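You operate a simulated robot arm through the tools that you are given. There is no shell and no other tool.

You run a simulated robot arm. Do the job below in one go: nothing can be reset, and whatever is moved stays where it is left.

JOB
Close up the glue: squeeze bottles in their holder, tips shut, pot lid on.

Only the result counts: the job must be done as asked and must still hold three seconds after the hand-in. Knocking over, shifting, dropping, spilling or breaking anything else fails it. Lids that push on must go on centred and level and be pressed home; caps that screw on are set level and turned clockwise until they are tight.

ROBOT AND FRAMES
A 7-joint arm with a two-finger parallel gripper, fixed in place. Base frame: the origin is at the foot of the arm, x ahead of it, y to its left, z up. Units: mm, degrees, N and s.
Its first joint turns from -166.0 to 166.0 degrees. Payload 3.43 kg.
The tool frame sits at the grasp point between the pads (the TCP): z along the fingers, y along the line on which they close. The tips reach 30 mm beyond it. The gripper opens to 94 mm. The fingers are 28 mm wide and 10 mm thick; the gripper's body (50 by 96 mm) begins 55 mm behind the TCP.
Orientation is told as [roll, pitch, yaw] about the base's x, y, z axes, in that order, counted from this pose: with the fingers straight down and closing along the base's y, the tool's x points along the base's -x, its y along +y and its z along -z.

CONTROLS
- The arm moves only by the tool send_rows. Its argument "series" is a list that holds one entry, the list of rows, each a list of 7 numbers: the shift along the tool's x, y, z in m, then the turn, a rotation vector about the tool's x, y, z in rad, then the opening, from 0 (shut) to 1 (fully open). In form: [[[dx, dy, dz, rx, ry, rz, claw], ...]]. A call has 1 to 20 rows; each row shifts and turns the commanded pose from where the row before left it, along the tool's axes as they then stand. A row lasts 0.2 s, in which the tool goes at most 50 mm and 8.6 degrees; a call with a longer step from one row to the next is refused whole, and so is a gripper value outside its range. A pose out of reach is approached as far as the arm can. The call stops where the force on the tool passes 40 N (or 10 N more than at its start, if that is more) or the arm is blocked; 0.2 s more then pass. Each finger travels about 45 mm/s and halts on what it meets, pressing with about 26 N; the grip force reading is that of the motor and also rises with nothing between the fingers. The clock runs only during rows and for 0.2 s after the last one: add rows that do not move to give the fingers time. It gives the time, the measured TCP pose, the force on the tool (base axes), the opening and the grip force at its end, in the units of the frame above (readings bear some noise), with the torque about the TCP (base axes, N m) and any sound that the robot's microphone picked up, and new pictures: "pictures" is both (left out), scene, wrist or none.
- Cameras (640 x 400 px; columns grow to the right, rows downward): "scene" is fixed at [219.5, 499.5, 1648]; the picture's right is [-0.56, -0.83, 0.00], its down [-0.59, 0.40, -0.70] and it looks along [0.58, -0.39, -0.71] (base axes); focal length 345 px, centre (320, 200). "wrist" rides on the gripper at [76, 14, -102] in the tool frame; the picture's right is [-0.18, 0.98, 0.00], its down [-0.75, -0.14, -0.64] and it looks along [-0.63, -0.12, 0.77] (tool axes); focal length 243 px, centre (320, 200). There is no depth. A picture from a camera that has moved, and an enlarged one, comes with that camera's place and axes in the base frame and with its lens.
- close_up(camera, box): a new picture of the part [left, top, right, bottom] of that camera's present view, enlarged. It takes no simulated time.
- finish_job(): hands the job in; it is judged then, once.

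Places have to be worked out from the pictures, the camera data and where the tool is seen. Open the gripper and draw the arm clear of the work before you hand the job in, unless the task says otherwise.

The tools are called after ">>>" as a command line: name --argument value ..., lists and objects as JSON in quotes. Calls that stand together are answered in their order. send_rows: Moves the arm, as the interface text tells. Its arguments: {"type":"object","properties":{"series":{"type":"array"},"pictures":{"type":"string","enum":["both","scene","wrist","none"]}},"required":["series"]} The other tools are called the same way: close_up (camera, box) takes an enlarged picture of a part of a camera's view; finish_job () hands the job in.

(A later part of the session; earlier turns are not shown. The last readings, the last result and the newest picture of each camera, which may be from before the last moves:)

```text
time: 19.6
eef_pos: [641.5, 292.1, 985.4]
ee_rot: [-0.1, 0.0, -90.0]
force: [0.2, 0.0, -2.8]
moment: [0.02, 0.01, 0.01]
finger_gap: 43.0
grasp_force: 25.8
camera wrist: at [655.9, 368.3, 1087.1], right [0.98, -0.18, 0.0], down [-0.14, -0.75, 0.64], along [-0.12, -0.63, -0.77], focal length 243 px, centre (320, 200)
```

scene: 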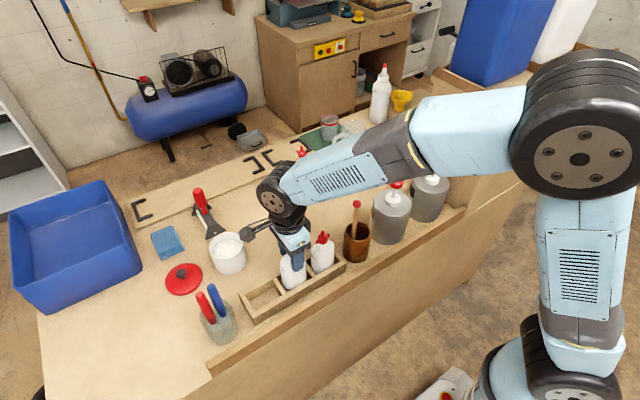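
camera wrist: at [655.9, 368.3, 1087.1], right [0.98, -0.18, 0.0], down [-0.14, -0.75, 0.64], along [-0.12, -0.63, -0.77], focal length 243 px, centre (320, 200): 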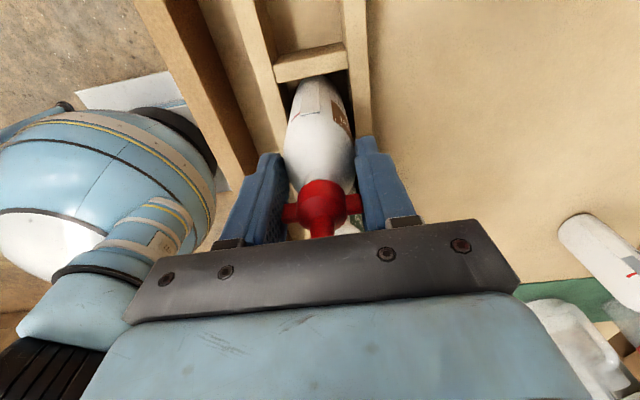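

Still no contact at TCP z≈985; it should touch near 980. I continue in ~1.5 mm steps.

>>> send_rows --series '[[[0, 0, 0.0015, 0, 0, 0, 0.3], [0, 0, 0.001, 0, 0, 0, 0.3], [0, 0, 0.001, 0, 0, 0, 0.3]]]' --pictures "none"

```text
time: 20.4
eef_pos: [641.8, 291.8, 979.4]
ee_rot: [-0.2, 0.0, -90.1]
force: [0.7, -0.5, -2.5]
moment: [0.01, -0.02, 0.04]
finger_gap: 42.9
grasp_force: 25.5
```

>>> send_rows --series '[[[0, 0, 0.001, 0, 0, 0, 0.3], [0, 0, 0, 0, 0, 0, 0.3]]]' --pictures "none"

```text
time: 21.0
eef_pos: [640.7, 291.0, 980.3]
ee_rot: [0.0, 0.0, -90.0]
force: [-0.5, 0.1, 0.4]
moment: [-0.04, -0.01, -0.03]
finger_gap: 43.1
grasp_force: 26.2
```

The weight has transferred to the slot floor (force is about 0), so the bottle is seated at TCP z≈980. I open the fingers and rise.

>>> send_rows --series '[[[0, 0, 0, 0, 0, 0, 0.5], [0, 0, 0, 0, 0, 0, 0.75], [0, 0, 0, 0, 0, 0, 0.75], [0, 0, 0, 0, 0, 0, 0.75], [0, 0, -0.02, 0, 0, 0, 0.75], [0, 0, -0.04, 0, 0, 0, 0.75], [0, 0, -0.04, 0, 0, 0, 0.75], [0, 0, 0, 0, 0, 0, 0.75]]]'

>>> close_up --camera "wrist" --box '[240, 0, 400, 200]'

>>> close_up --camera "scene" --box '[250, 195, 358, 295]'

```text
time: 22.8
eef_pos: [640.9, 291.3, 1081.9]
ee_rot: [0.0, 0.1, -90.0]
force: [-0.3, -0.4, -0.5]
moment: [0.0, 0.01, 0.01]
finger_gap: 70.4
grasp_force: 0.1
camera wrist: at [655.3, 368.3, 1184.3], right [0.98, -0.18, 0.0], down [-0.14, -0.75, 0.64], along [-0.12, -0.63, -0.77], focal length 243 px, centre (320, 200)
```

scene: 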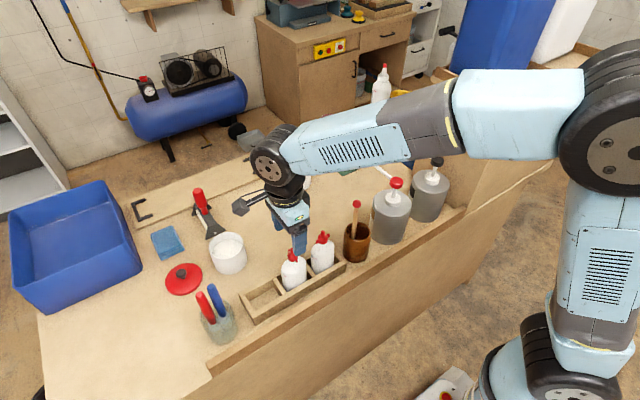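
wrist: 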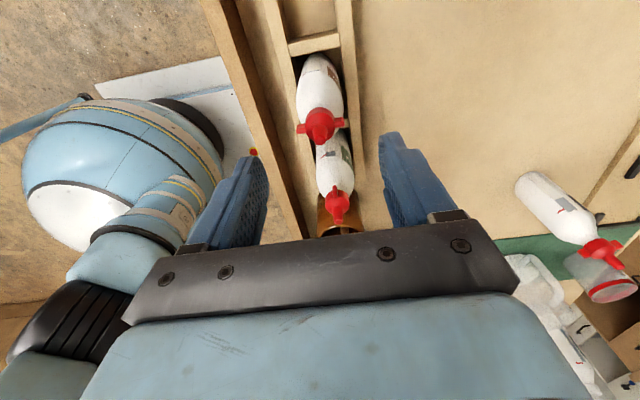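

```text
2.00 times, centred on (320, 100) of wrist
camera zoom: at [655.3, 368.3, 1184.3], right [0.98, -0.18, 0.0], down [-0.14, -0.75, 0.64], along [-0.12, -0.63, -0.77], focal length 485 px, centre (320, 400)
```

zoom: 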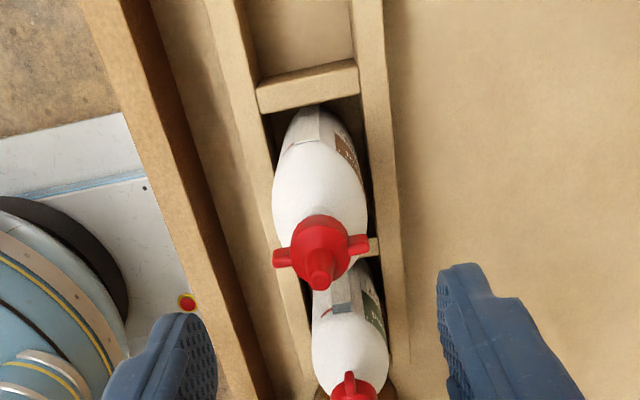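

```text
4.00 times, centred on (304, 245) of scene
camera zoom: at [219.5, 499.5, 1648.0], right [-0.56, -0.83, 0.0], down [-0.59, 0.4, -0.7], along [0.58, -0.39, -0.71], focal length 1382 px, centre (384, 20)
```

zoom: 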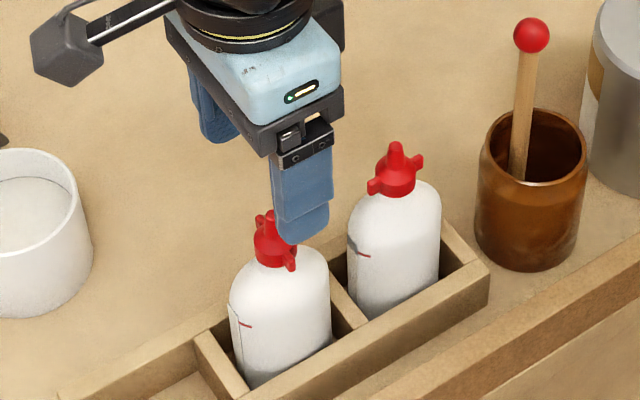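

Bottle A stands upright in the middle slot. I compare the seating of A's and C's caps side by side to see which are screwed down.

>>> close_up --camera "scene" --box '[276, 225, 340, 275]'

>>> close_up --camera "wrist" --box '[290, 90, 360, 150]'

>>> close_up --camera "wrist" --box '[500, 160, 640, 310]'

```text
8.00 times, centred on (308, 250) of scene
camera zoom: at [219.5, 499.5, 1648.0], right [-0.56, -0.83, 0.0], down [-0.59, 0.4, -0.7], along [0.58, -0.39, -0.71], focal length 2763 px, centre (416, -200)
```

zoom: 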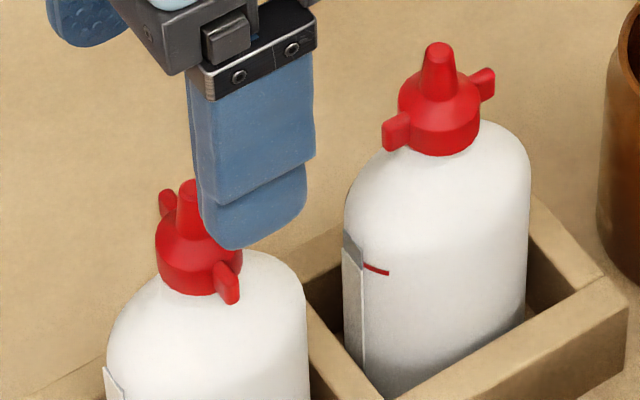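

```text
6.67 times, centred on (325, 120) of wrist
camera zoom: at [655.3, 368.3, 1184.3], right [0.98, -0.18, 0.0], down [-0.14, -0.75, 0.64], along [-0.12, -0.63, -0.77], focal length 1618 px, centre (287, 733)
```

zoom: 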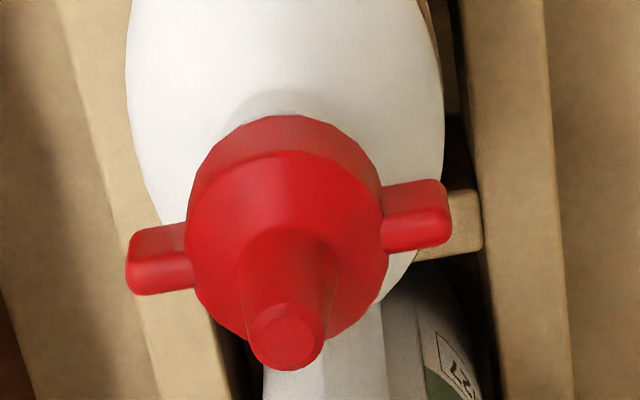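

```text
2.67 times, centred on (570, 235) of wrist
camera zoom: at [655.3, 368.3, 1184.3], right [0.98, -0.18, 0.0], down [-0.14, -0.75, 0.64], along [-0.12, -0.63, -0.77], focal length 647 px, centre (-347, 107)
```

zoom: 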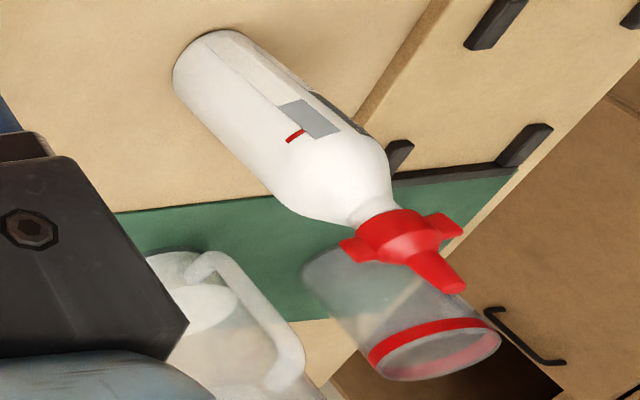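

A's cap axis is at (641,292) and its wings lie along x, perpendicular to the wide axis. B's look the same, while C's wings lie along its wide axis. I rotate the gripper back to yaw 0 above A so I can grip the cap barrel between the wings and have a full clockwise stroke available.

>>> send_rows --series '[[[0, 0, 0, 0, 0, -0.1428, 0.75], [0, 0, 0, 0, 0, -0.1428, 0.75], [0, 0, 0, 0, 0, -0.1428, 0.75], [0, 0, 0, 0, 0, -0.1428, 0.6], [0, 0, 0, 0, 0, -0.1428, 0.6], [0, 0, 0, 0, 0, -0.1428, 0.6], [0, 0, 0, 0, 0, -0.1428, 0.55], [0, 0, 0, 0, 0, -0.1428, 0.55], [0, 0, 0, 0, 0, -0.1428, 0.55], [0, 0, 0, 0, 0, -0.1428, 0.55], [0, 0, 0, 0, 0, -0.1428, 0.55], [0, 0, 0, 0, 0, 0, 0.55], [0, 0, 0.02, 0, 0, 0, 0.55], [0, 0, 0, 0, 0, 0, 0.55]]]'

>>> close_up --camera "wrist" --box '[220, 40, 420, 200]'

```text
time: 25.8
eef_pos: [642.5, 295.4, 1059.4]
ee_rot: [0.0, 0.0, 0.0]
force: [0.3, 0.6, 0.7]
moment: [-0.01, 0.0, 0.0]
finger_gap: 51.8
grasp_force: 0.2
camera wrist: at [566.4, 308.4, 1160.5], right [0.18, 0.98, 0.0], down [0.75, -0.14, 0.64], along [0.63, -0.12, -0.77], focal length 243 px, centre (320, 200)
```

scene: 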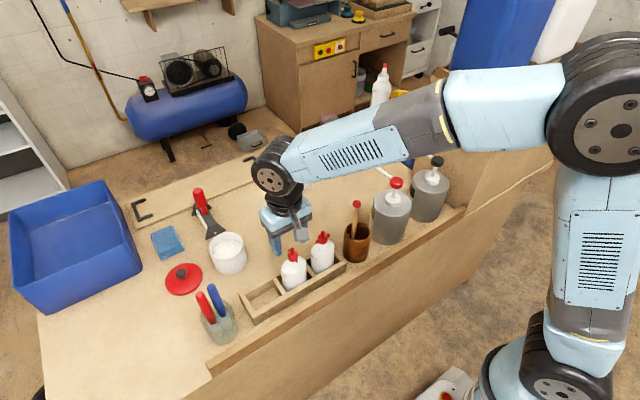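
wrist: 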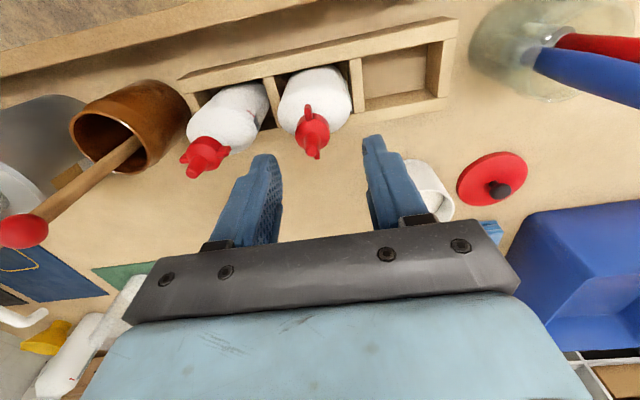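

```text
2.50 times, centred on (320, 120) of wrist
camera zoom: at [566.4, 308.4, 1160.5], right [0.18, 0.98, 0.0], down [0.75, -0.14, 0.64], along [0.63, -0.12, -0.77], focal length 606 px, centre (320, 400)
```

zoom: 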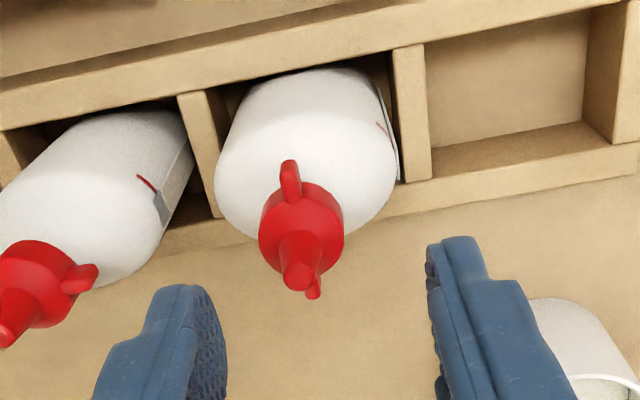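

Two views intersect consistently at A's cap axis ≈ (641,289.5) with tip z≈1020. I shift to that, lower so the fingertips straddle the tip, and check centring.

>>> send_rows --series '[[[0.0014, -0.005, 0, 0, 0, 0, 0.55], [0, 0, 0.02, 0, 0, 0, 0.55], [0, 0, 0.01, 0, 0, 0, 0.55], [0, 0, 0, 0, 0, 0, 0.55]]]' --pictures "wrist"

>>> close_up --camera "wrist" --box '[220, 60, 420, 220]'

>>> close_up --camera "scene" --box '[250, 195, 358, 295]'

```text
time: 26.8
eef_pos: [639.7, 289.0, 1030.0]
ee_rot: [0.0, 0.0, 0.0]
force: [0.9, 1.2, 0.2]
moment: [0.0, -0.01, 0.01]
finger_gap: 51.8
grasp_force: 0.0
camera wrist: at [565.0, 302.5, 1131.6], right [0.18, 0.98, 0.0], down [0.75, -0.14, 0.64], along [0.63, -0.12, -0.77], focal length 243 px, centre (320, 200)
```

wrist: 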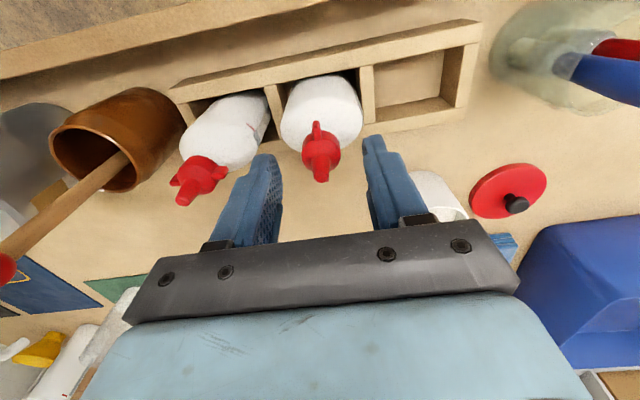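

```text
2.50 times, centred on (320, 140) of wrist
camera zoom: at [565.0, 302.5, 1131.6], right [0.18, 0.98, 0.0], down [0.75, -0.14, 0.64], along [0.63, -0.12, -0.77], focal length 606 px, centre (320, 350)
```

zoom: 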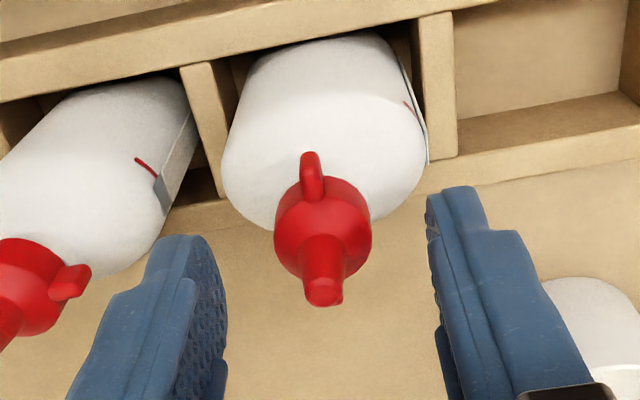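

```text
4.00 times, centred on (304, 245) of scene
camera zoom: at [219.5, 499.5, 1648.0], right [-0.56, -0.83, 0.0], down [-0.59, 0.4, -0.7], along [0.58, -0.39, -0.71], focal length 1382 px, centre (384, 20)
```

zoom: 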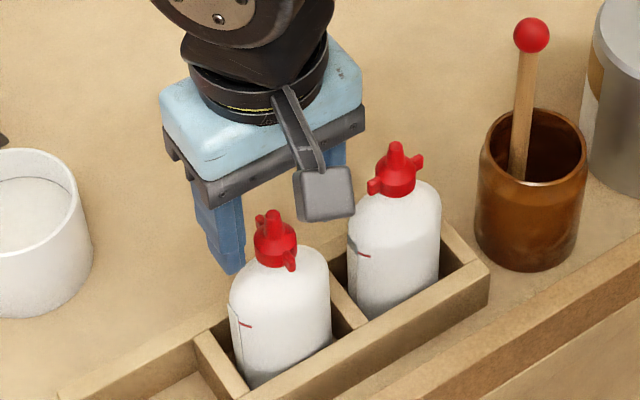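

The cap is centred between the fingers. The shoulder along the wide axis rises to about z 982 near the cap, so I descend only to TCP z≈1016, with tips at 986 on the cap barrel, and close.

>>> send_rows --series '[[[0, 0.001, 0.007, 0, 0, 0, 0.55], [0, 0, 0.007, 0, 0, 0, 0.55], [0, 0, 0, 0, 0, 0, 0.4], [0, 0, 0, 0, 0, 0, 0.2], [0, 0, 0, 0, 0, 0, 0.1], [0, 0, 0, 0, 0, 0, 0.1], [0, 0, 0, 0, 0, 0, 0.1]]]'

>>> close_up --camera "wrist" --box '[220, 60, 420, 220]'

>>> close_up --camera "scene" --box '[262, 220, 342, 280]'

```text
time: 28.4
eef_pos: [642.1, 290.6, 1014.5]
ee_rot: [-0.1, -0.1, 0.0]
force: [0.2, 0.0, 1.0]
moment: [0.02, -0.02, 0.01]
finger_gap: 25.6
grasp_force: 26.5
camera wrist: at [565.4, 303.8, 1117.3], right [0.18, 0.98, 0.0], down [0.75, -0.14, 0.64], along [0.63, -0.12, -0.77], focal length 243 px, centre (320, 200)
```

scene: 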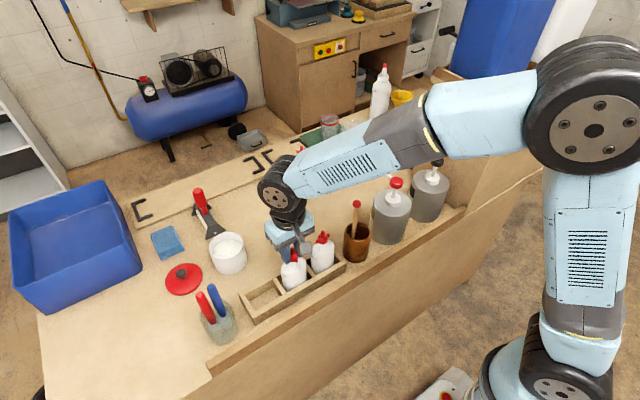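
wrist: 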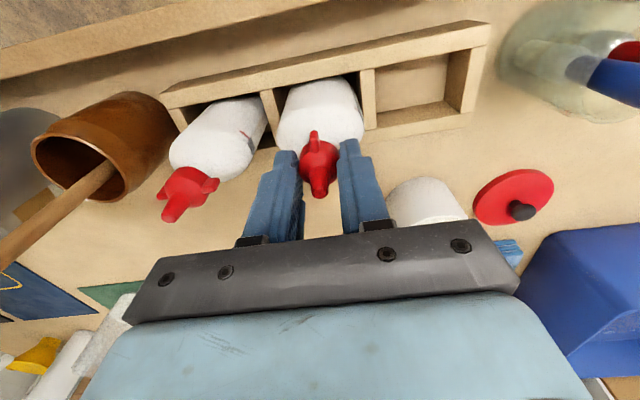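

```text
2.50 times, centred on (320, 140) of wrist
camera zoom: at [565.4, 303.8, 1117.3], right [0.18, 0.98, 0.0], down [0.75, -0.14, 0.64], along [0.63, -0.12, -0.77], focal length 606 px, centre (320, 350)
```

zoom: 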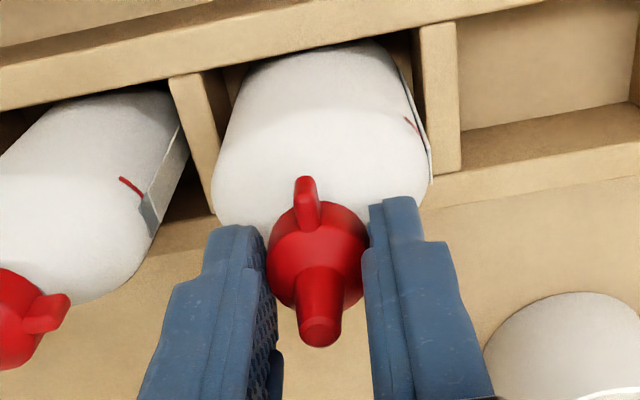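

```text
6.67 times, centred on (302, 250) of scene
camera zoom: at [219.5, 499.5, 1648.0], right [-0.56, -0.83, 0.0], down [-0.59, 0.4, -0.7], along [0.58, -0.39, -0.71], focal length 2303 px, centre (440, -133)
```

zoom: 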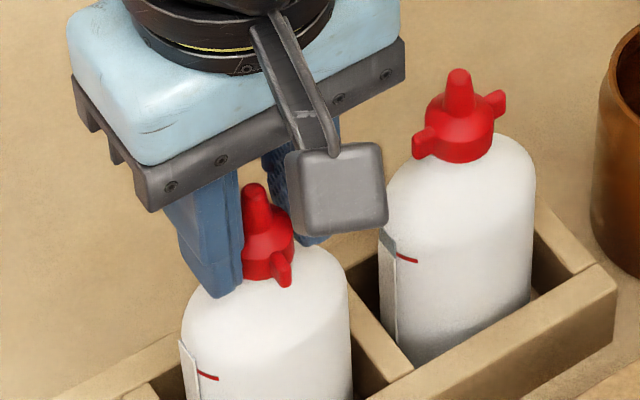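

The cap barrel is gripped at 25.6 mm. I turn clockwise in small portions, watching the torque about z.

>>> send_rows --series '[[[0, 0, 0, 0, 0, 0.1, 0.1], [0, 0, 0, 0, 0, 0.1, 0.1], [0, 0, 0, 0, 0, 0.1, 0.1]]]' --pictures "wrist"

>>> close_up --camera "wrist" --box '[220, 60, 420, 220]'

```text
time: 29.2
eef_pos: [641.7, 287.3, 1016.2]
ee_rot: [0.1, 0.0, -17.2]
force: [-0.3, -0.6, 0.6]
moment: [0.0, 0.0, -0.01]
finger_gap: 25.3
grasp_force: 25.9
camera wrist: at [573.4, 324.6, 1117.7], right [0.47, 0.88, 0.0], down [0.68, -0.36, 0.64], along [0.57, -0.3, -0.77], focal length 243 px, centre (320, 200)
```

wrist: 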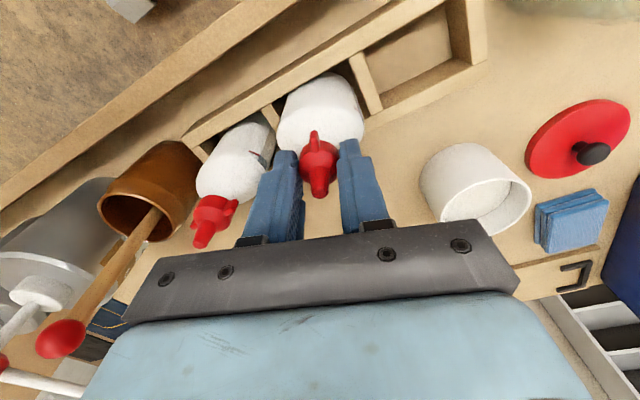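

```text
2.50 times, centred on (320, 140) of wrist
camera zoom: at [573.4, 324.6, 1117.7], right [0.47, 0.88, 0.0], down [0.68, -0.36, 0.64], along [0.57, -0.3, -0.77], focal length 606 px, centre (320, 350)
```

zoom: 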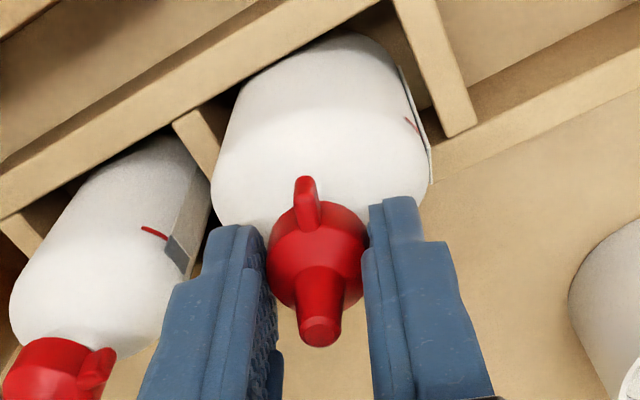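

The bottle is turning with the cap inside the slot's play, with almost no torque yet; it will brace against the slot walls after ~30°. I continue carefully and watch the torque and the holder.

>>> send_rows --series '[[[0, 0, 0, 0, 0, 0.08, 0.1], [0, 0, 0, 0, 0, 0.08, 0.1]]]' --pictures "wrist"

>>> close_up --camera "wrist" --box '[220, 60, 420, 220]'

```text
time: 29.8
eef_pos: [641.7, 289.2, 1016.4]
ee_rot: [0.0, 0.0, -26.4]
force: [5.8, -1.9, 0.8]
moment: [-0.3, -0.77, 0.08]
finger_gap: 25.1
grasp_force: 26.3
camera wrist: at [579.9, 334.5, 1118.7], right [0.6, 0.8, 0.0], down [0.61, -0.46, 0.64], along [0.51, -0.39, -0.77], focal length 243 px, centre (320, 200)
```

wrist: 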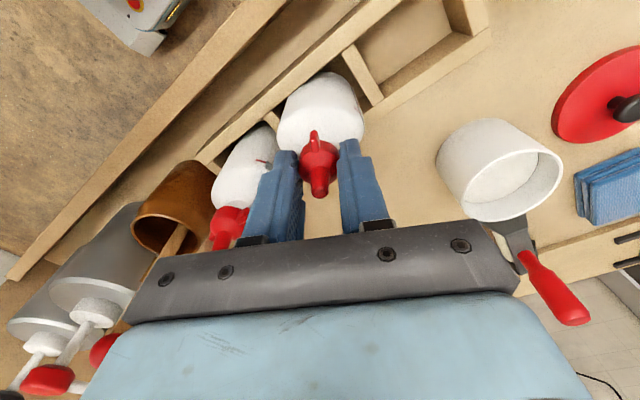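

```text
2.50 times, centred on (320, 140) of wrist
camera zoom: at [579.9, 334.5, 1118.7], right [0.6, 0.8, 0.0], down [0.61, -0.46, 0.64], along [0.51, -0.39, -0.77], focal length 606 px, centre (320, 350)
```

zoom: 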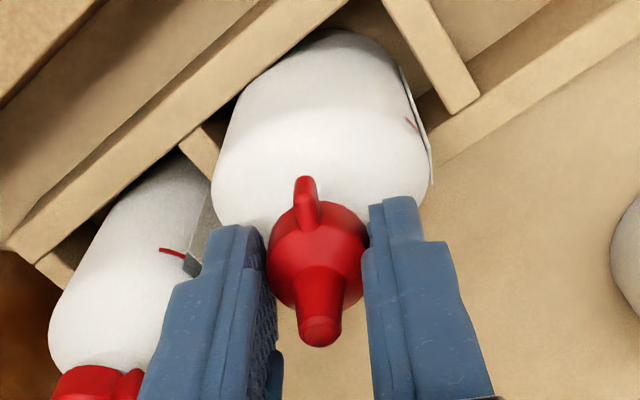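

The bottle now touches the near slot wall (about 6 N sideways), so turning this way would load the holder. I rotate bottle and cap back together to the aligned position, then I'll press down lightly so floor friction holds the bottle while the cap turns.

>>> send_rows --series '[[[0, 0, 0, 0, 0, -0.1, 0.1], [0, 0, 0, 0, 0, -0.12, 0.1], [0, 0, 0, 0, 0, -0.12, 0.1], [0, 0, 0, 0, 0, -0.12, 0.1], [0, 0, 0, 0, 0, 0, 0.1]]]'

>>> close_up --camera "wrist" --box '[160, 0, 480, 220]'

>>> close_up --camera "scene" --box '[230, 220, 358, 325]'

```text
time: 31.0
eef_pos: [641.2, 287.5, 1017.0]
ee_rot: [0.0, 0.0, 0.2]
force: [-0.1, 0.8, -0.9]
moment: [-0.01, -0.01, -0.02]
finger_gap: 25.5
grasp_force: 26.2
camera wrist: at [565.2, 301.6, 1118.5], right [0.18, 0.98, 0.0], down [0.75, -0.14, 0.64], along [0.63, -0.12, -0.77], focal length 243 px, centre (320, 200)
```

scene: 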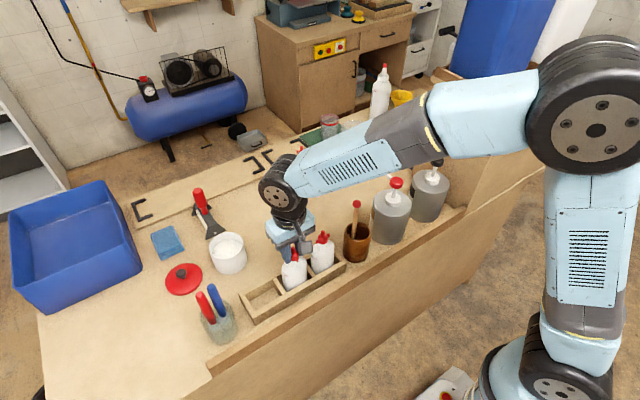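
wrist: 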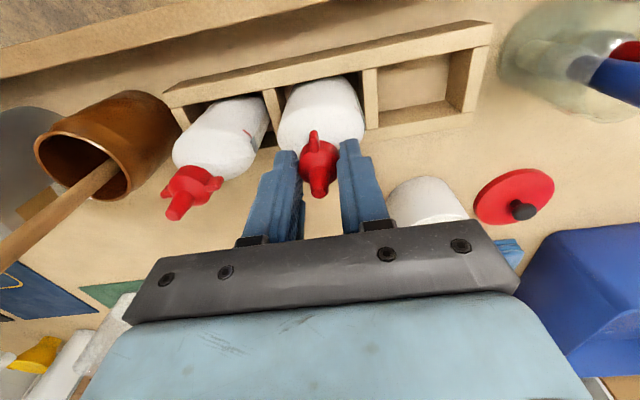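

```text
1.82 times, centred on (320, 110) of wrist
camera zoom: at [565.2, 301.6, 1118.5], right [0.18, 0.98, 0.0], down [0.75, -0.14, 0.64], along [0.63, -0.12, -0.77], focal length 441 px, centre (320, 364)
```

zoom: 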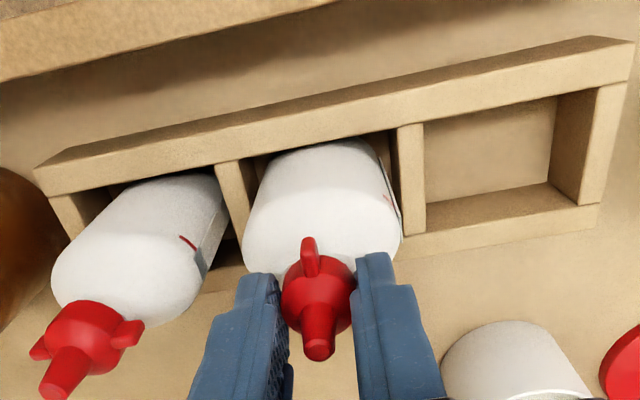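

```text
3.81 times, centred on (294, 272) of scene
camera zoom: at [219.5, 499.5, 1648.0], right [-0.56, -0.83, 0.0], down [-0.59, 0.4, -0.7], along [0.58, -0.39, -0.71], focal length 1316 px, centre (419, -76)
```

zoom: 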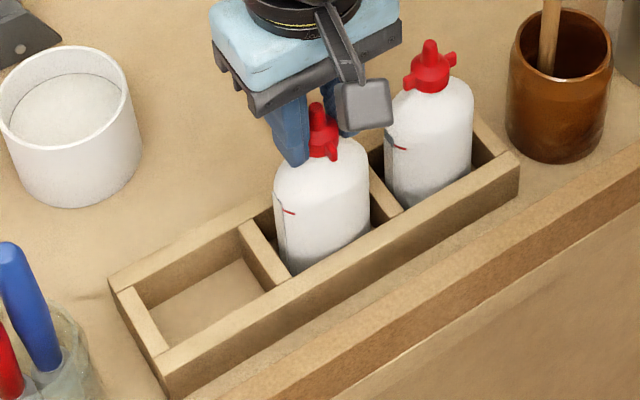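

The bottle is straight again and the holder corner is unchanged. Now I press down in 1 mm increments and watch the vertical force.

>>> send_rows --series '[[[0, 0, 0.001, 0, 0, 0, 0.05], [0, 0, 0, 0, 0, 0, 0.05]]]' --pictures "none"

```text
time: 31.6
eef_pos: [641.3, 287.2, 1015.3]
ee_rot: [0.0, 0.0, 0.0]
force: [0.1, 0.0, -0.1]
moment: [-0.02, 0.06, 0.0]
finger_gap: 25.3
grasp_force: 26.2
```

>>> send_rows --series '[[[0, 0, 0.001, 0, 0, 0, 0.05], [0, 0, 0.001, 0, 0, 0, 0.05], [0, 0, 0, 0, 0, 0, 0.05]]]' --pictures "wrist"

>>> close_up --camera "wrist" --box '[220, 60, 420, 220]'

```text
time: 32.4
eef_pos: [641.1, 287.8, 1014.9]
ee_rot: [0.2, -0.2, 0.0]
force: [0.3, 5.3, 27.7]
moment: [0.15, 0.14, 0.04]
finger_gap: 25.1
grasp_force: 25.9
camera wrist: at [564.9, 301.7, 1116.9], right [0.18, 0.98, 0.0], down [0.75, -0.14, 0.64], along [0.63, -0.12, -0.77], focal length 243 px, centre (320, 200)
```

wrist: 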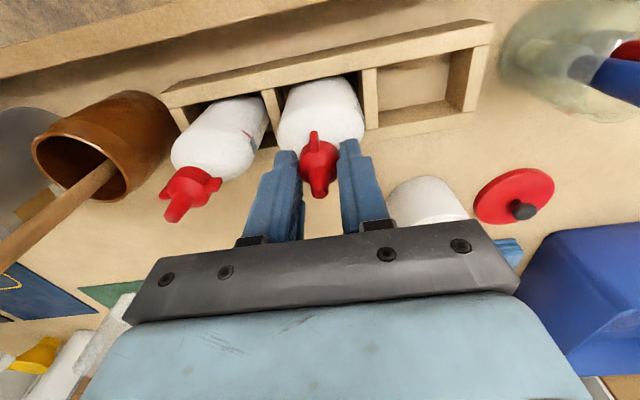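

```text
2.50 times, centred on (320, 140) of wrist
camera zoom: at [564.9, 301.7, 1116.9], right [0.18, 0.98, 0.0], down [0.75, -0.14, 0.64], along [0.63, -0.12, -0.77], focal length 606 px, centre (320, 350)
```

zoom: 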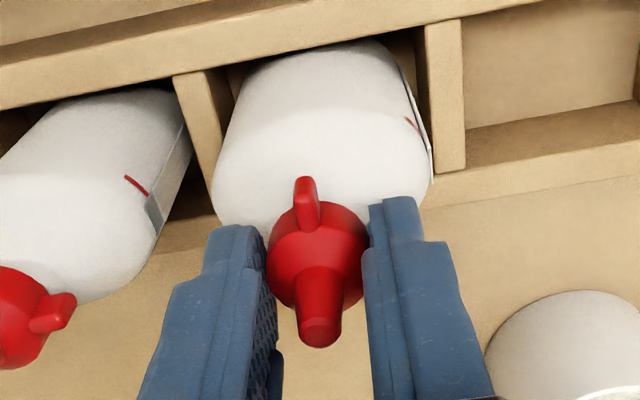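

There is now ~28 N of downward press. I turn clockwise a little and see whether the cap turns relative to the bottle.

>>> send_rows --series '[[[0, 0, 0, 0, 0, 0.08, 0.05], [0, 0, 0, 0, 0, 0.08, 0.05]]]' --pictures "wrist"

>>> close_up --camera "wrist" --box '[220, 60, 420, 220]'

```text
time: 33.0
eef_pos: [639.3, 287.2, 1014.3]
ee_rot: [0.0, 0.1, -9.2]
force: [3.7, -4.0, 23.8]
moment: [-0.17, -0.16, 0.05]
finger_gap: 25.1
grasp_force: 25.7
camera wrist: at [567.5, 313.1, 1115.7], right [0.34, 0.94, 0.0], down [0.72, -0.26, 0.64], along [0.6, -0.22, -0.77], focal length 243 px, centre (320, 200)
```

wrist: 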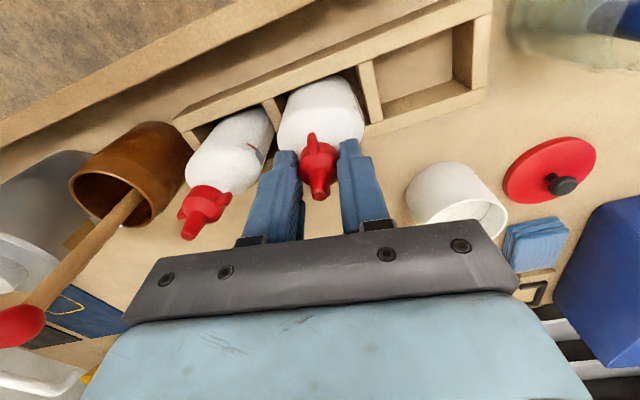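

```text
2.50 times, centred on (320, 140) of wrist
camera zoom: at [567.5, 313.1, 1115.7], right [0.34, 0.94, 0.0], down [0.72, -0.26, 0.64], along [0.6, -0.22, -0.77], focal length 606 px, centre (320, 350)
```

zoom: 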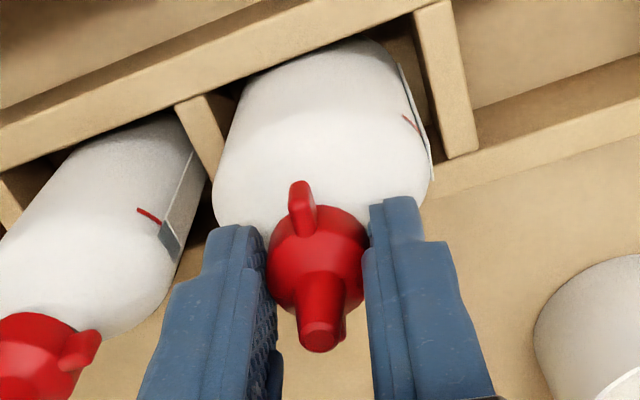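

Pressing made the fingertips bear on the bottle's shoulder and drag it round, so that's not the way. I back off upward 4 mm so only the cap is held, and check that forces vanish.

>>> send_rows --series '[[[0, 0, -0.002, 0, 0, 0, 0.05], [0, 0, -0.002, 0, 0, 0, 0.05], [0, 0, 0, 0, 0, 0, 0.05]]]' --pictures "wrist"

>>> close_up --camera "wrist" --box '[270, 110, 370, 200]'

```text
time: 33.8
eef_pos: [640.5, 287.7, 1016.2]
ee_rot: [0.0, 0.1, -9.2]
force: [-0.5, -0.6, -2.6]
moment: [0.01, 0.02, -0.01]
finger_gap: 25.4
grasp_force: 26.2
camera wrist: at [567.2, 313.0, 1118.9], right [0.34, 0.94, 0.0], down [0.72, -0.26, 0.64], along [0.6, -0.22, -0.77], focal length 243 px, centre (320, 200)
```

wrist: 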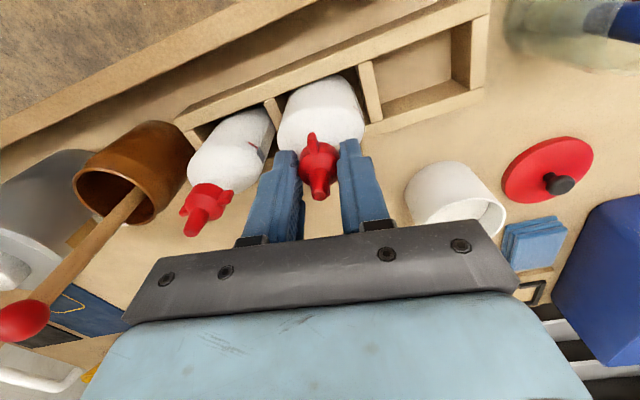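

```text
4.44 times, centred on (320, 155) of wrist
camera zoom: at [567.2, 313.0, 1118.9], right [0.34, 0.94, 0.0], down [0.72, -0.26, 0.64], along [0.6, -0.22, -0.77], focal length 1078 px, centre (320, 400)
```

zoom: 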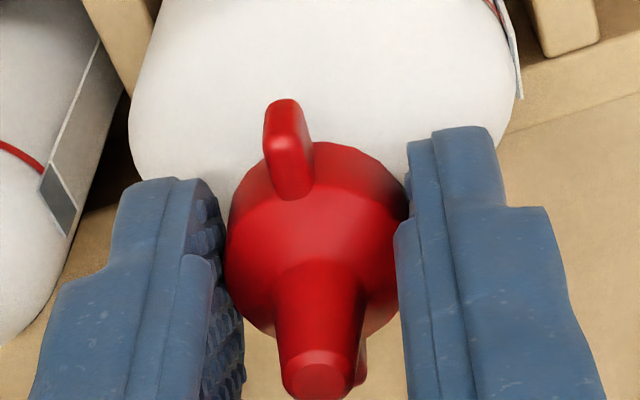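

Force −2.6 N means the bottle is now hanging from the cap, just off the floor. I check how cap, bottle and holder are oriented relative to each other now.

>>> close_up --camera "wrist" --box '[260, 60, 380, 200]'

>>> close_up --camera "scene" --box '[262, 220, 342, 280]'

```text
2.86 times, centred on (320, 130) of wrist
camera zoom: at [567.2, 313.0, 1118.9], right [0.34, 0.94, 0.0], down [0.72, -0.26, 0.64], along [0.6, -0.22, -0.77], focal length 693 px, centre (320, 400)
```

zoom: 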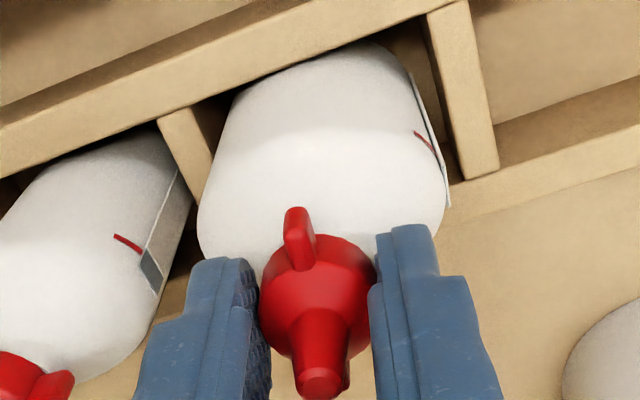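

```text
6.67 times, centred on (302, 250) of scene
camera zoom: at [219.5, 499.5, 1648.0], right [-0.56, -0.83, 0.0], down [-0.59, 0.4, -0.7], along [0.58, -0.39, -0.71], focal length 2303 px, centre (440, -133)
```

zoom: 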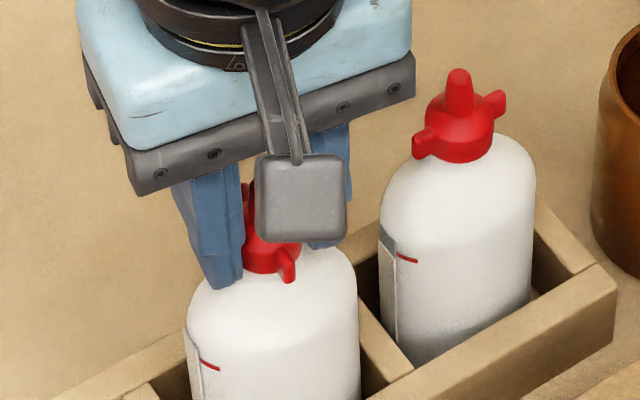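

I lower 1.2 mm so the bottle just rests, nudge +1 mm in x to centre it in the slot, and turn clockwise until the slot walls hold the bottle.

>>> send_rows --series '[[[-0.001, 0.0002, 0.0012, 0, 0, 0, 0.0], [0, 0, 0, 0, 0, 0.1, 0.0], [0, 0, 0, 0, 0, 0.1, 0.0], [0, 0, 0, 0, 0, 0.1, 0.0]]]' --pictures "wrist"

>>> close_up --camera "wrist" --box '[260, 60, 380, 200]'

```text
time: 34.8
eef_pos: [641.9, 286.4, 1015.6]
ee_rot: [0.0, 0.0, -26.3]
force: [-1.2, 0.0, -1.8]
moment: [0.02, -0.01, 0.04]
finger_gap: 25.1
grasp_force: 26.3
camera wrist: at [579.7, 333.7, 1118.0], right [0.6, 0.8, 0.0], down [0.61, -0.46, 0.64], along [0.51, -0.39, -0.77], focal length 243 px, centre (320, 200)
```

wrist: 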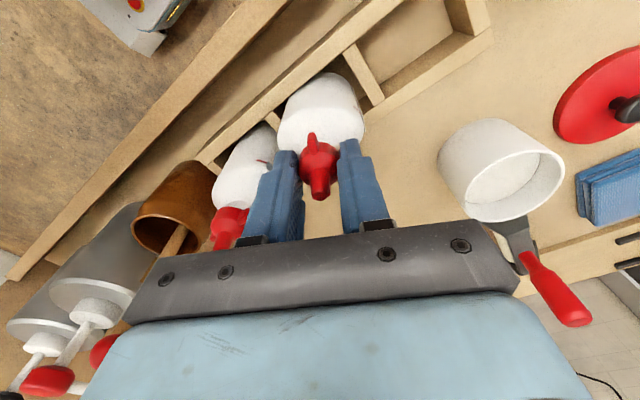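

```text
2.86 times, centred on (320, 130) of wrist
camera zoom: at [579.7, 333.7, 1118.0], right [0.6, 0.8, 0.0], down [0.61, -0.46, 0.64], along [0.51, -0.39, -0.77], focal length 693 px, centre (320, 400)
```

zoom: 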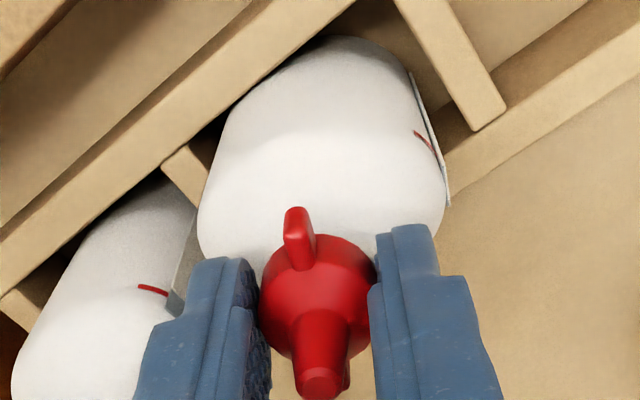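

No wall contact yet at −26°. I continue turning in small steps.

>>> send_rows --series '[[[0, 0, 0, 0, 0, 0.08, 0.0], [0, 0, 0, 0, 0, 0.08, 0.0]]]' --pictures "wrist"

>>> close_up --camera "wrist" --box '[260, 60, 380, 200]'

>>> close_up --camera "scene" --box '[230, 220, 358, 325]'

```text
time: 35.4
eef_pos: [641.2, 288.0, 1015.6]
ee_rot: [-0.1, 0.0, -35.7]
force: [1.2, -0.8, -1.9]
moment: [-0.04, -0.21, 0.0]
finger_gap: 25.3
grasp_force: 25.8
camera wrist: at [588.3, 343.5, 1118.3], right [0.72, 0.69, 0.0], down [0.53, -0.55, 0.64], along [0.44, -0.46, -0.77], focal length 243 px, centre (320, 200)
```

wrist: 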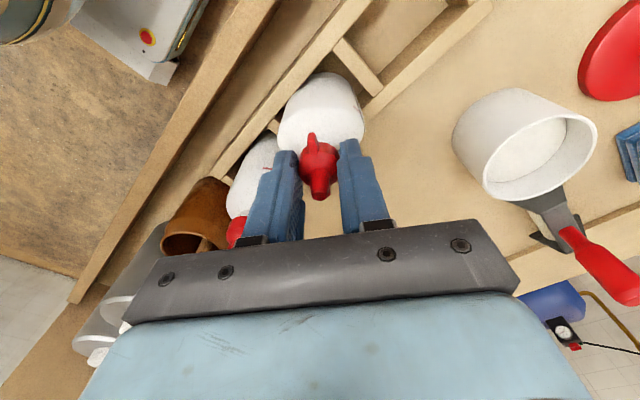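

```text
2.86 times, centred on (320, 130) of wrist
camera zoom: at [588.3, 343.5, 1118.3], right [0.72, 0.69, 0.0], down [0.53, -0.55, 0.64], along [0.44, -0.46, -0.77], focal length 693 px, centre (320, 400)
```

zoom: 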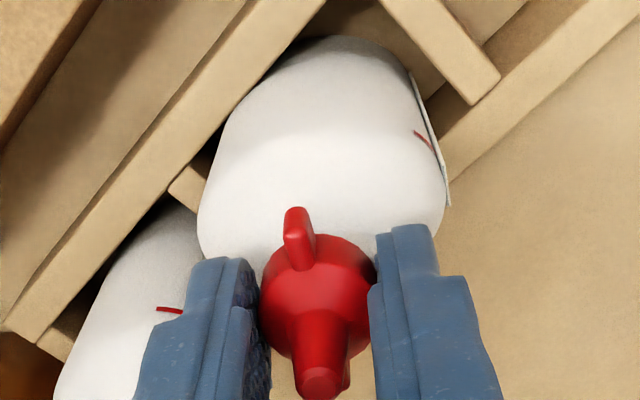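

```text
3.81 times, centred on (294, 272) of scene
camera zoom: at [219.5, 499.5, 1648.0], right [-0.56, -0.83, 0.0], down [-0.59, 0.4, -0.7], along [0.58, -0.39, -0.71], focal length 1316 px, centre (419, -76)
```

zoom: 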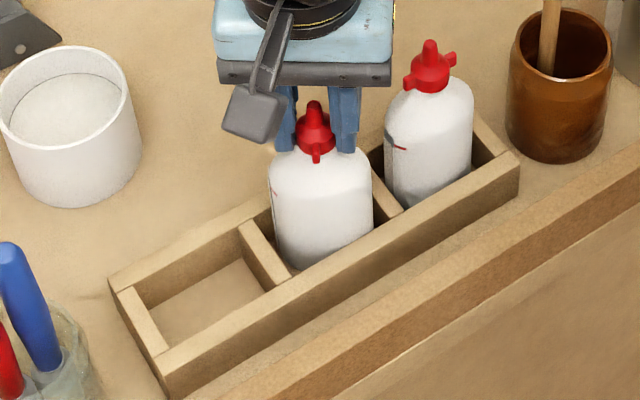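

The holder is unmoved and wall contact is just beginning. I go on in small turns, now with the bottle resting on the floor.

>>> send_rows --series '[[[0, 0, 0.001, 0, 0, 0.06, 0.0], [0, 0, 0, 0, 0, 0.06, 0.0]]]' --pictures "wrist"

>>> close_up --camera "wrist" --box '[260, 60, 380, 200]'

>>> close_up --camera "scene" --box '[230, 220, 358, 325]'

```text
time: 36.0
eef_pos: [641.6, 288.3, 1015.3]
ee_rot: [0.0, 0.0, -42.3]
force: [2.7, -1.5, -1.1]
moment: [-0.15, -0.19, 0.15]
finger_gap: 25.2
grasp_force: 25.8
camera wrist: at [594.8, 349.7, 1118.0], right [0.8, 0.6, 0.0], down [0.46, -0.61, 0.64], along [0.39, -0.51, -0.77], focal length 243 px, centre (320, 200)
```

wrist: 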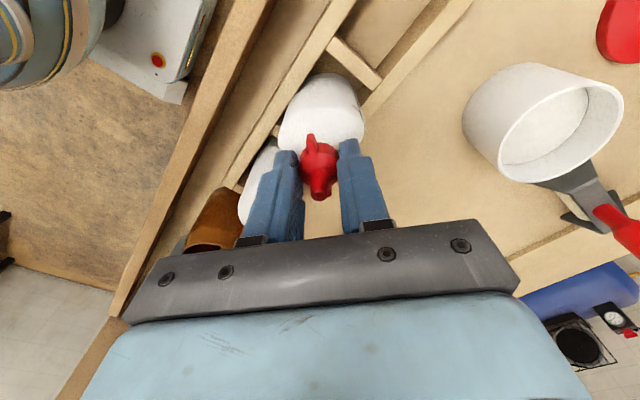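

```text
2.86 times, centred on (320, 130) of wrist
camera zoom: at [594.8, 349.7, 1118.0], right [0.8, 0.6, 0.0], down [0.46, -0.61, 0.64], along [0.39, -0.51, -0.77], focal length 693 px, centre (320, 400)
```

zoom: 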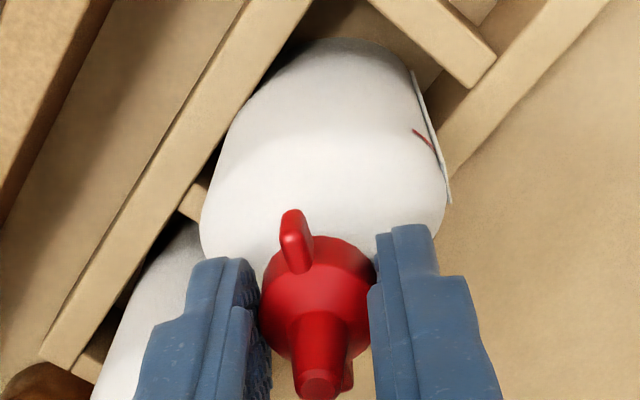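

```text
3.81 times, centred on (294, 272) of scene
camera zoom: at [219.5, 499.5, 1648.0], right [-0.56, -0.83, 0.0], down [-0.59, 0.4, -0.7], along [0.58, -0.39, -0.71], focal length 1316 px, centre (419, -76)
```

zoom: 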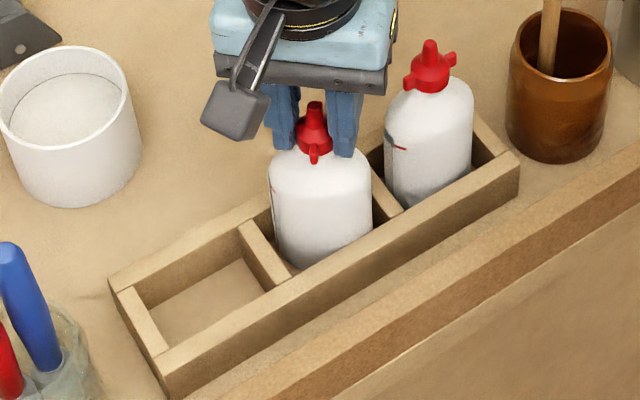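

Torque about z has risen to 0.15 N·m with the holder still unmoved, and the cap seems to slip slightly in the pads. I continue; after some slip the pad edges will engage the wings.

>>> send_rows --series '[[[0, 0, 0, 0, 0, 0.08, 0.0], [0, 0, 0, 0, 0, 0.08, 0.0]]]' --pictures "wrist"

>>> close_up --camera "wrist" --box '[260, 60, 380, 200]'

>>> close_up --camera "scene" --box '[230, 220, 358, 325]'

```text
time: 36.6
eef_pos: [640.1, 287.3, 1015.1]
ee_rot: [-0.1, 0.0, -51.6]
force: [3.2, 2.6, 2.9]
moment: [0.26, -0.01, 0.19]
finger_gap: 25.2
grasp_force: 26.0
camera wrist: at [605.3, 356.0, 1118.1], right [0.88, 0.47, 0.0], down [0.36, -0.68, 0.64], along [0.3, -0.57, -0.77], focal length 243 px, centre (320, 200)
```

wrist: 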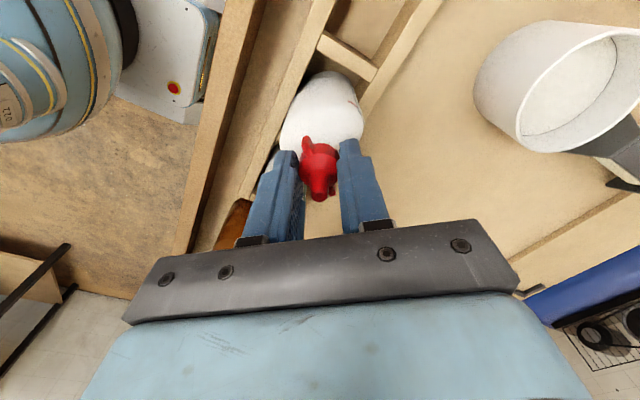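

```text
2.86 times, centred on (320, 130) of wrist
camera zoom: at [605.3, 356.0, 1118.1], right [0.88, 0.47, 0.0], down [0.36, -0.68, 0.64], along [0.3, -0.57, -0.77], focal length 693 px, centre (320, 400)
```

zoom: 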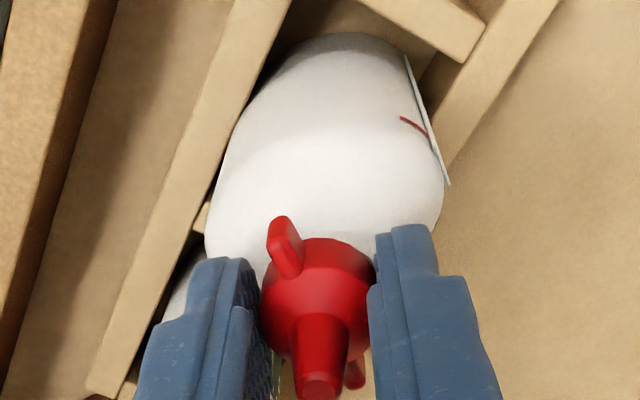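

```text
3.81 times, centred on (294, 272) of scene
camera zoom: at [219.5, 499.5, 1648.0], right [-0.56, -0.83, 0.0], down [-0.59, 0.4, -0.7], along [0.58, -0.39, -0.71], focal length 1316 px, centre (419, -76)
```

zoom: 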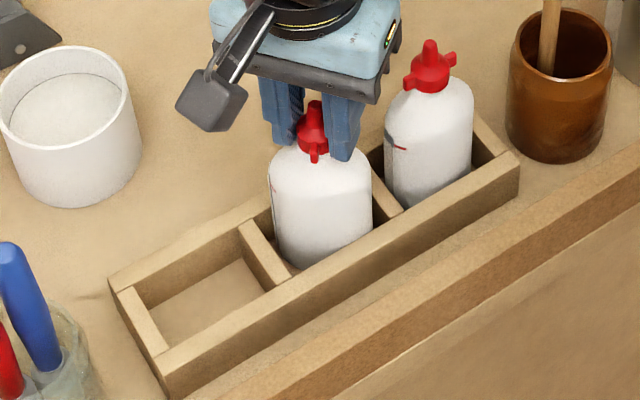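

The bottle is jammed by the walls (holder still in place) and the cap slips in the pads at about 0.19 N·m. I turn a bit further so the pad edge pushes on the wing.

>>> send_rows --series '[[[0, 0, 0, 0, 0, 0.08, 0.0], [0, 0, 0, 0, 0, 0.08, 0.0]]]' --pictures "wrist"

>>> close_up --camera "wrist" --box '[260, 60, 380, 200]'

>>> close_up --camera "scene" --box '[230, 220, 358, 325]'

```text
time: 37.2
eef_pos: [640.4, 288.3, 1014.2]
ee_rot: [-0.1, 0.0, -60.9]
force: [-1.0, 3.1, 0.6]
moment: [0.26, 0.04, 0.07]
finger_gap: 24.3
grasp_force: 26.5
camera wrist: at [616.7, 360.9, 1116.5], right [0.95, 0.32, 0.0], down [0.25, -0.73, 0.64], along [0.2, -0.61, -0.77], focal length 243 px, centre (320, 200)
```

wrist: 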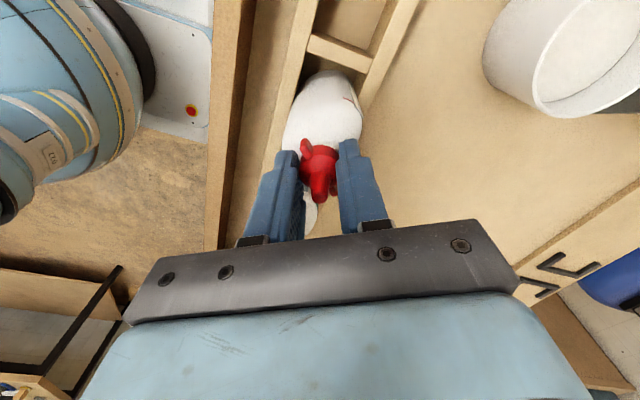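

```text
2.86 times, centred on (320, 130) of wrist
camera zoom: at [616.7, 360.9, 1116.5], right [0.95, 0.32, 0.0], down [0.25, -0.73, 0.64], along [0.2, -0.61, -0.77], focal length 693 px, centre (320, 400)
```

zoom: 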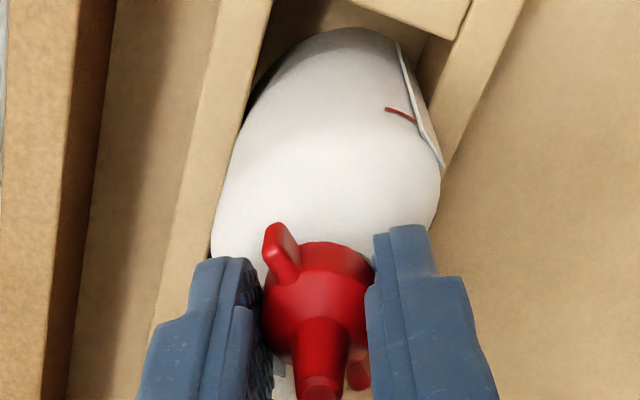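

```text
3.81 times, centred on (294, 272) of scene
camera zoom: at [219.5, 499.5, 1648.0], right [-0.56, -0.83, 0.0], down [-0.59, 0.4, -0.7], along [0.58, -0.39, -0.71], focal length 1316 px, centre (419, -76)
```

zoom: 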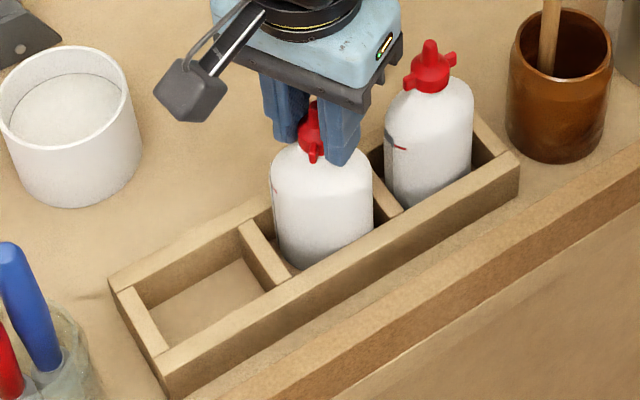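

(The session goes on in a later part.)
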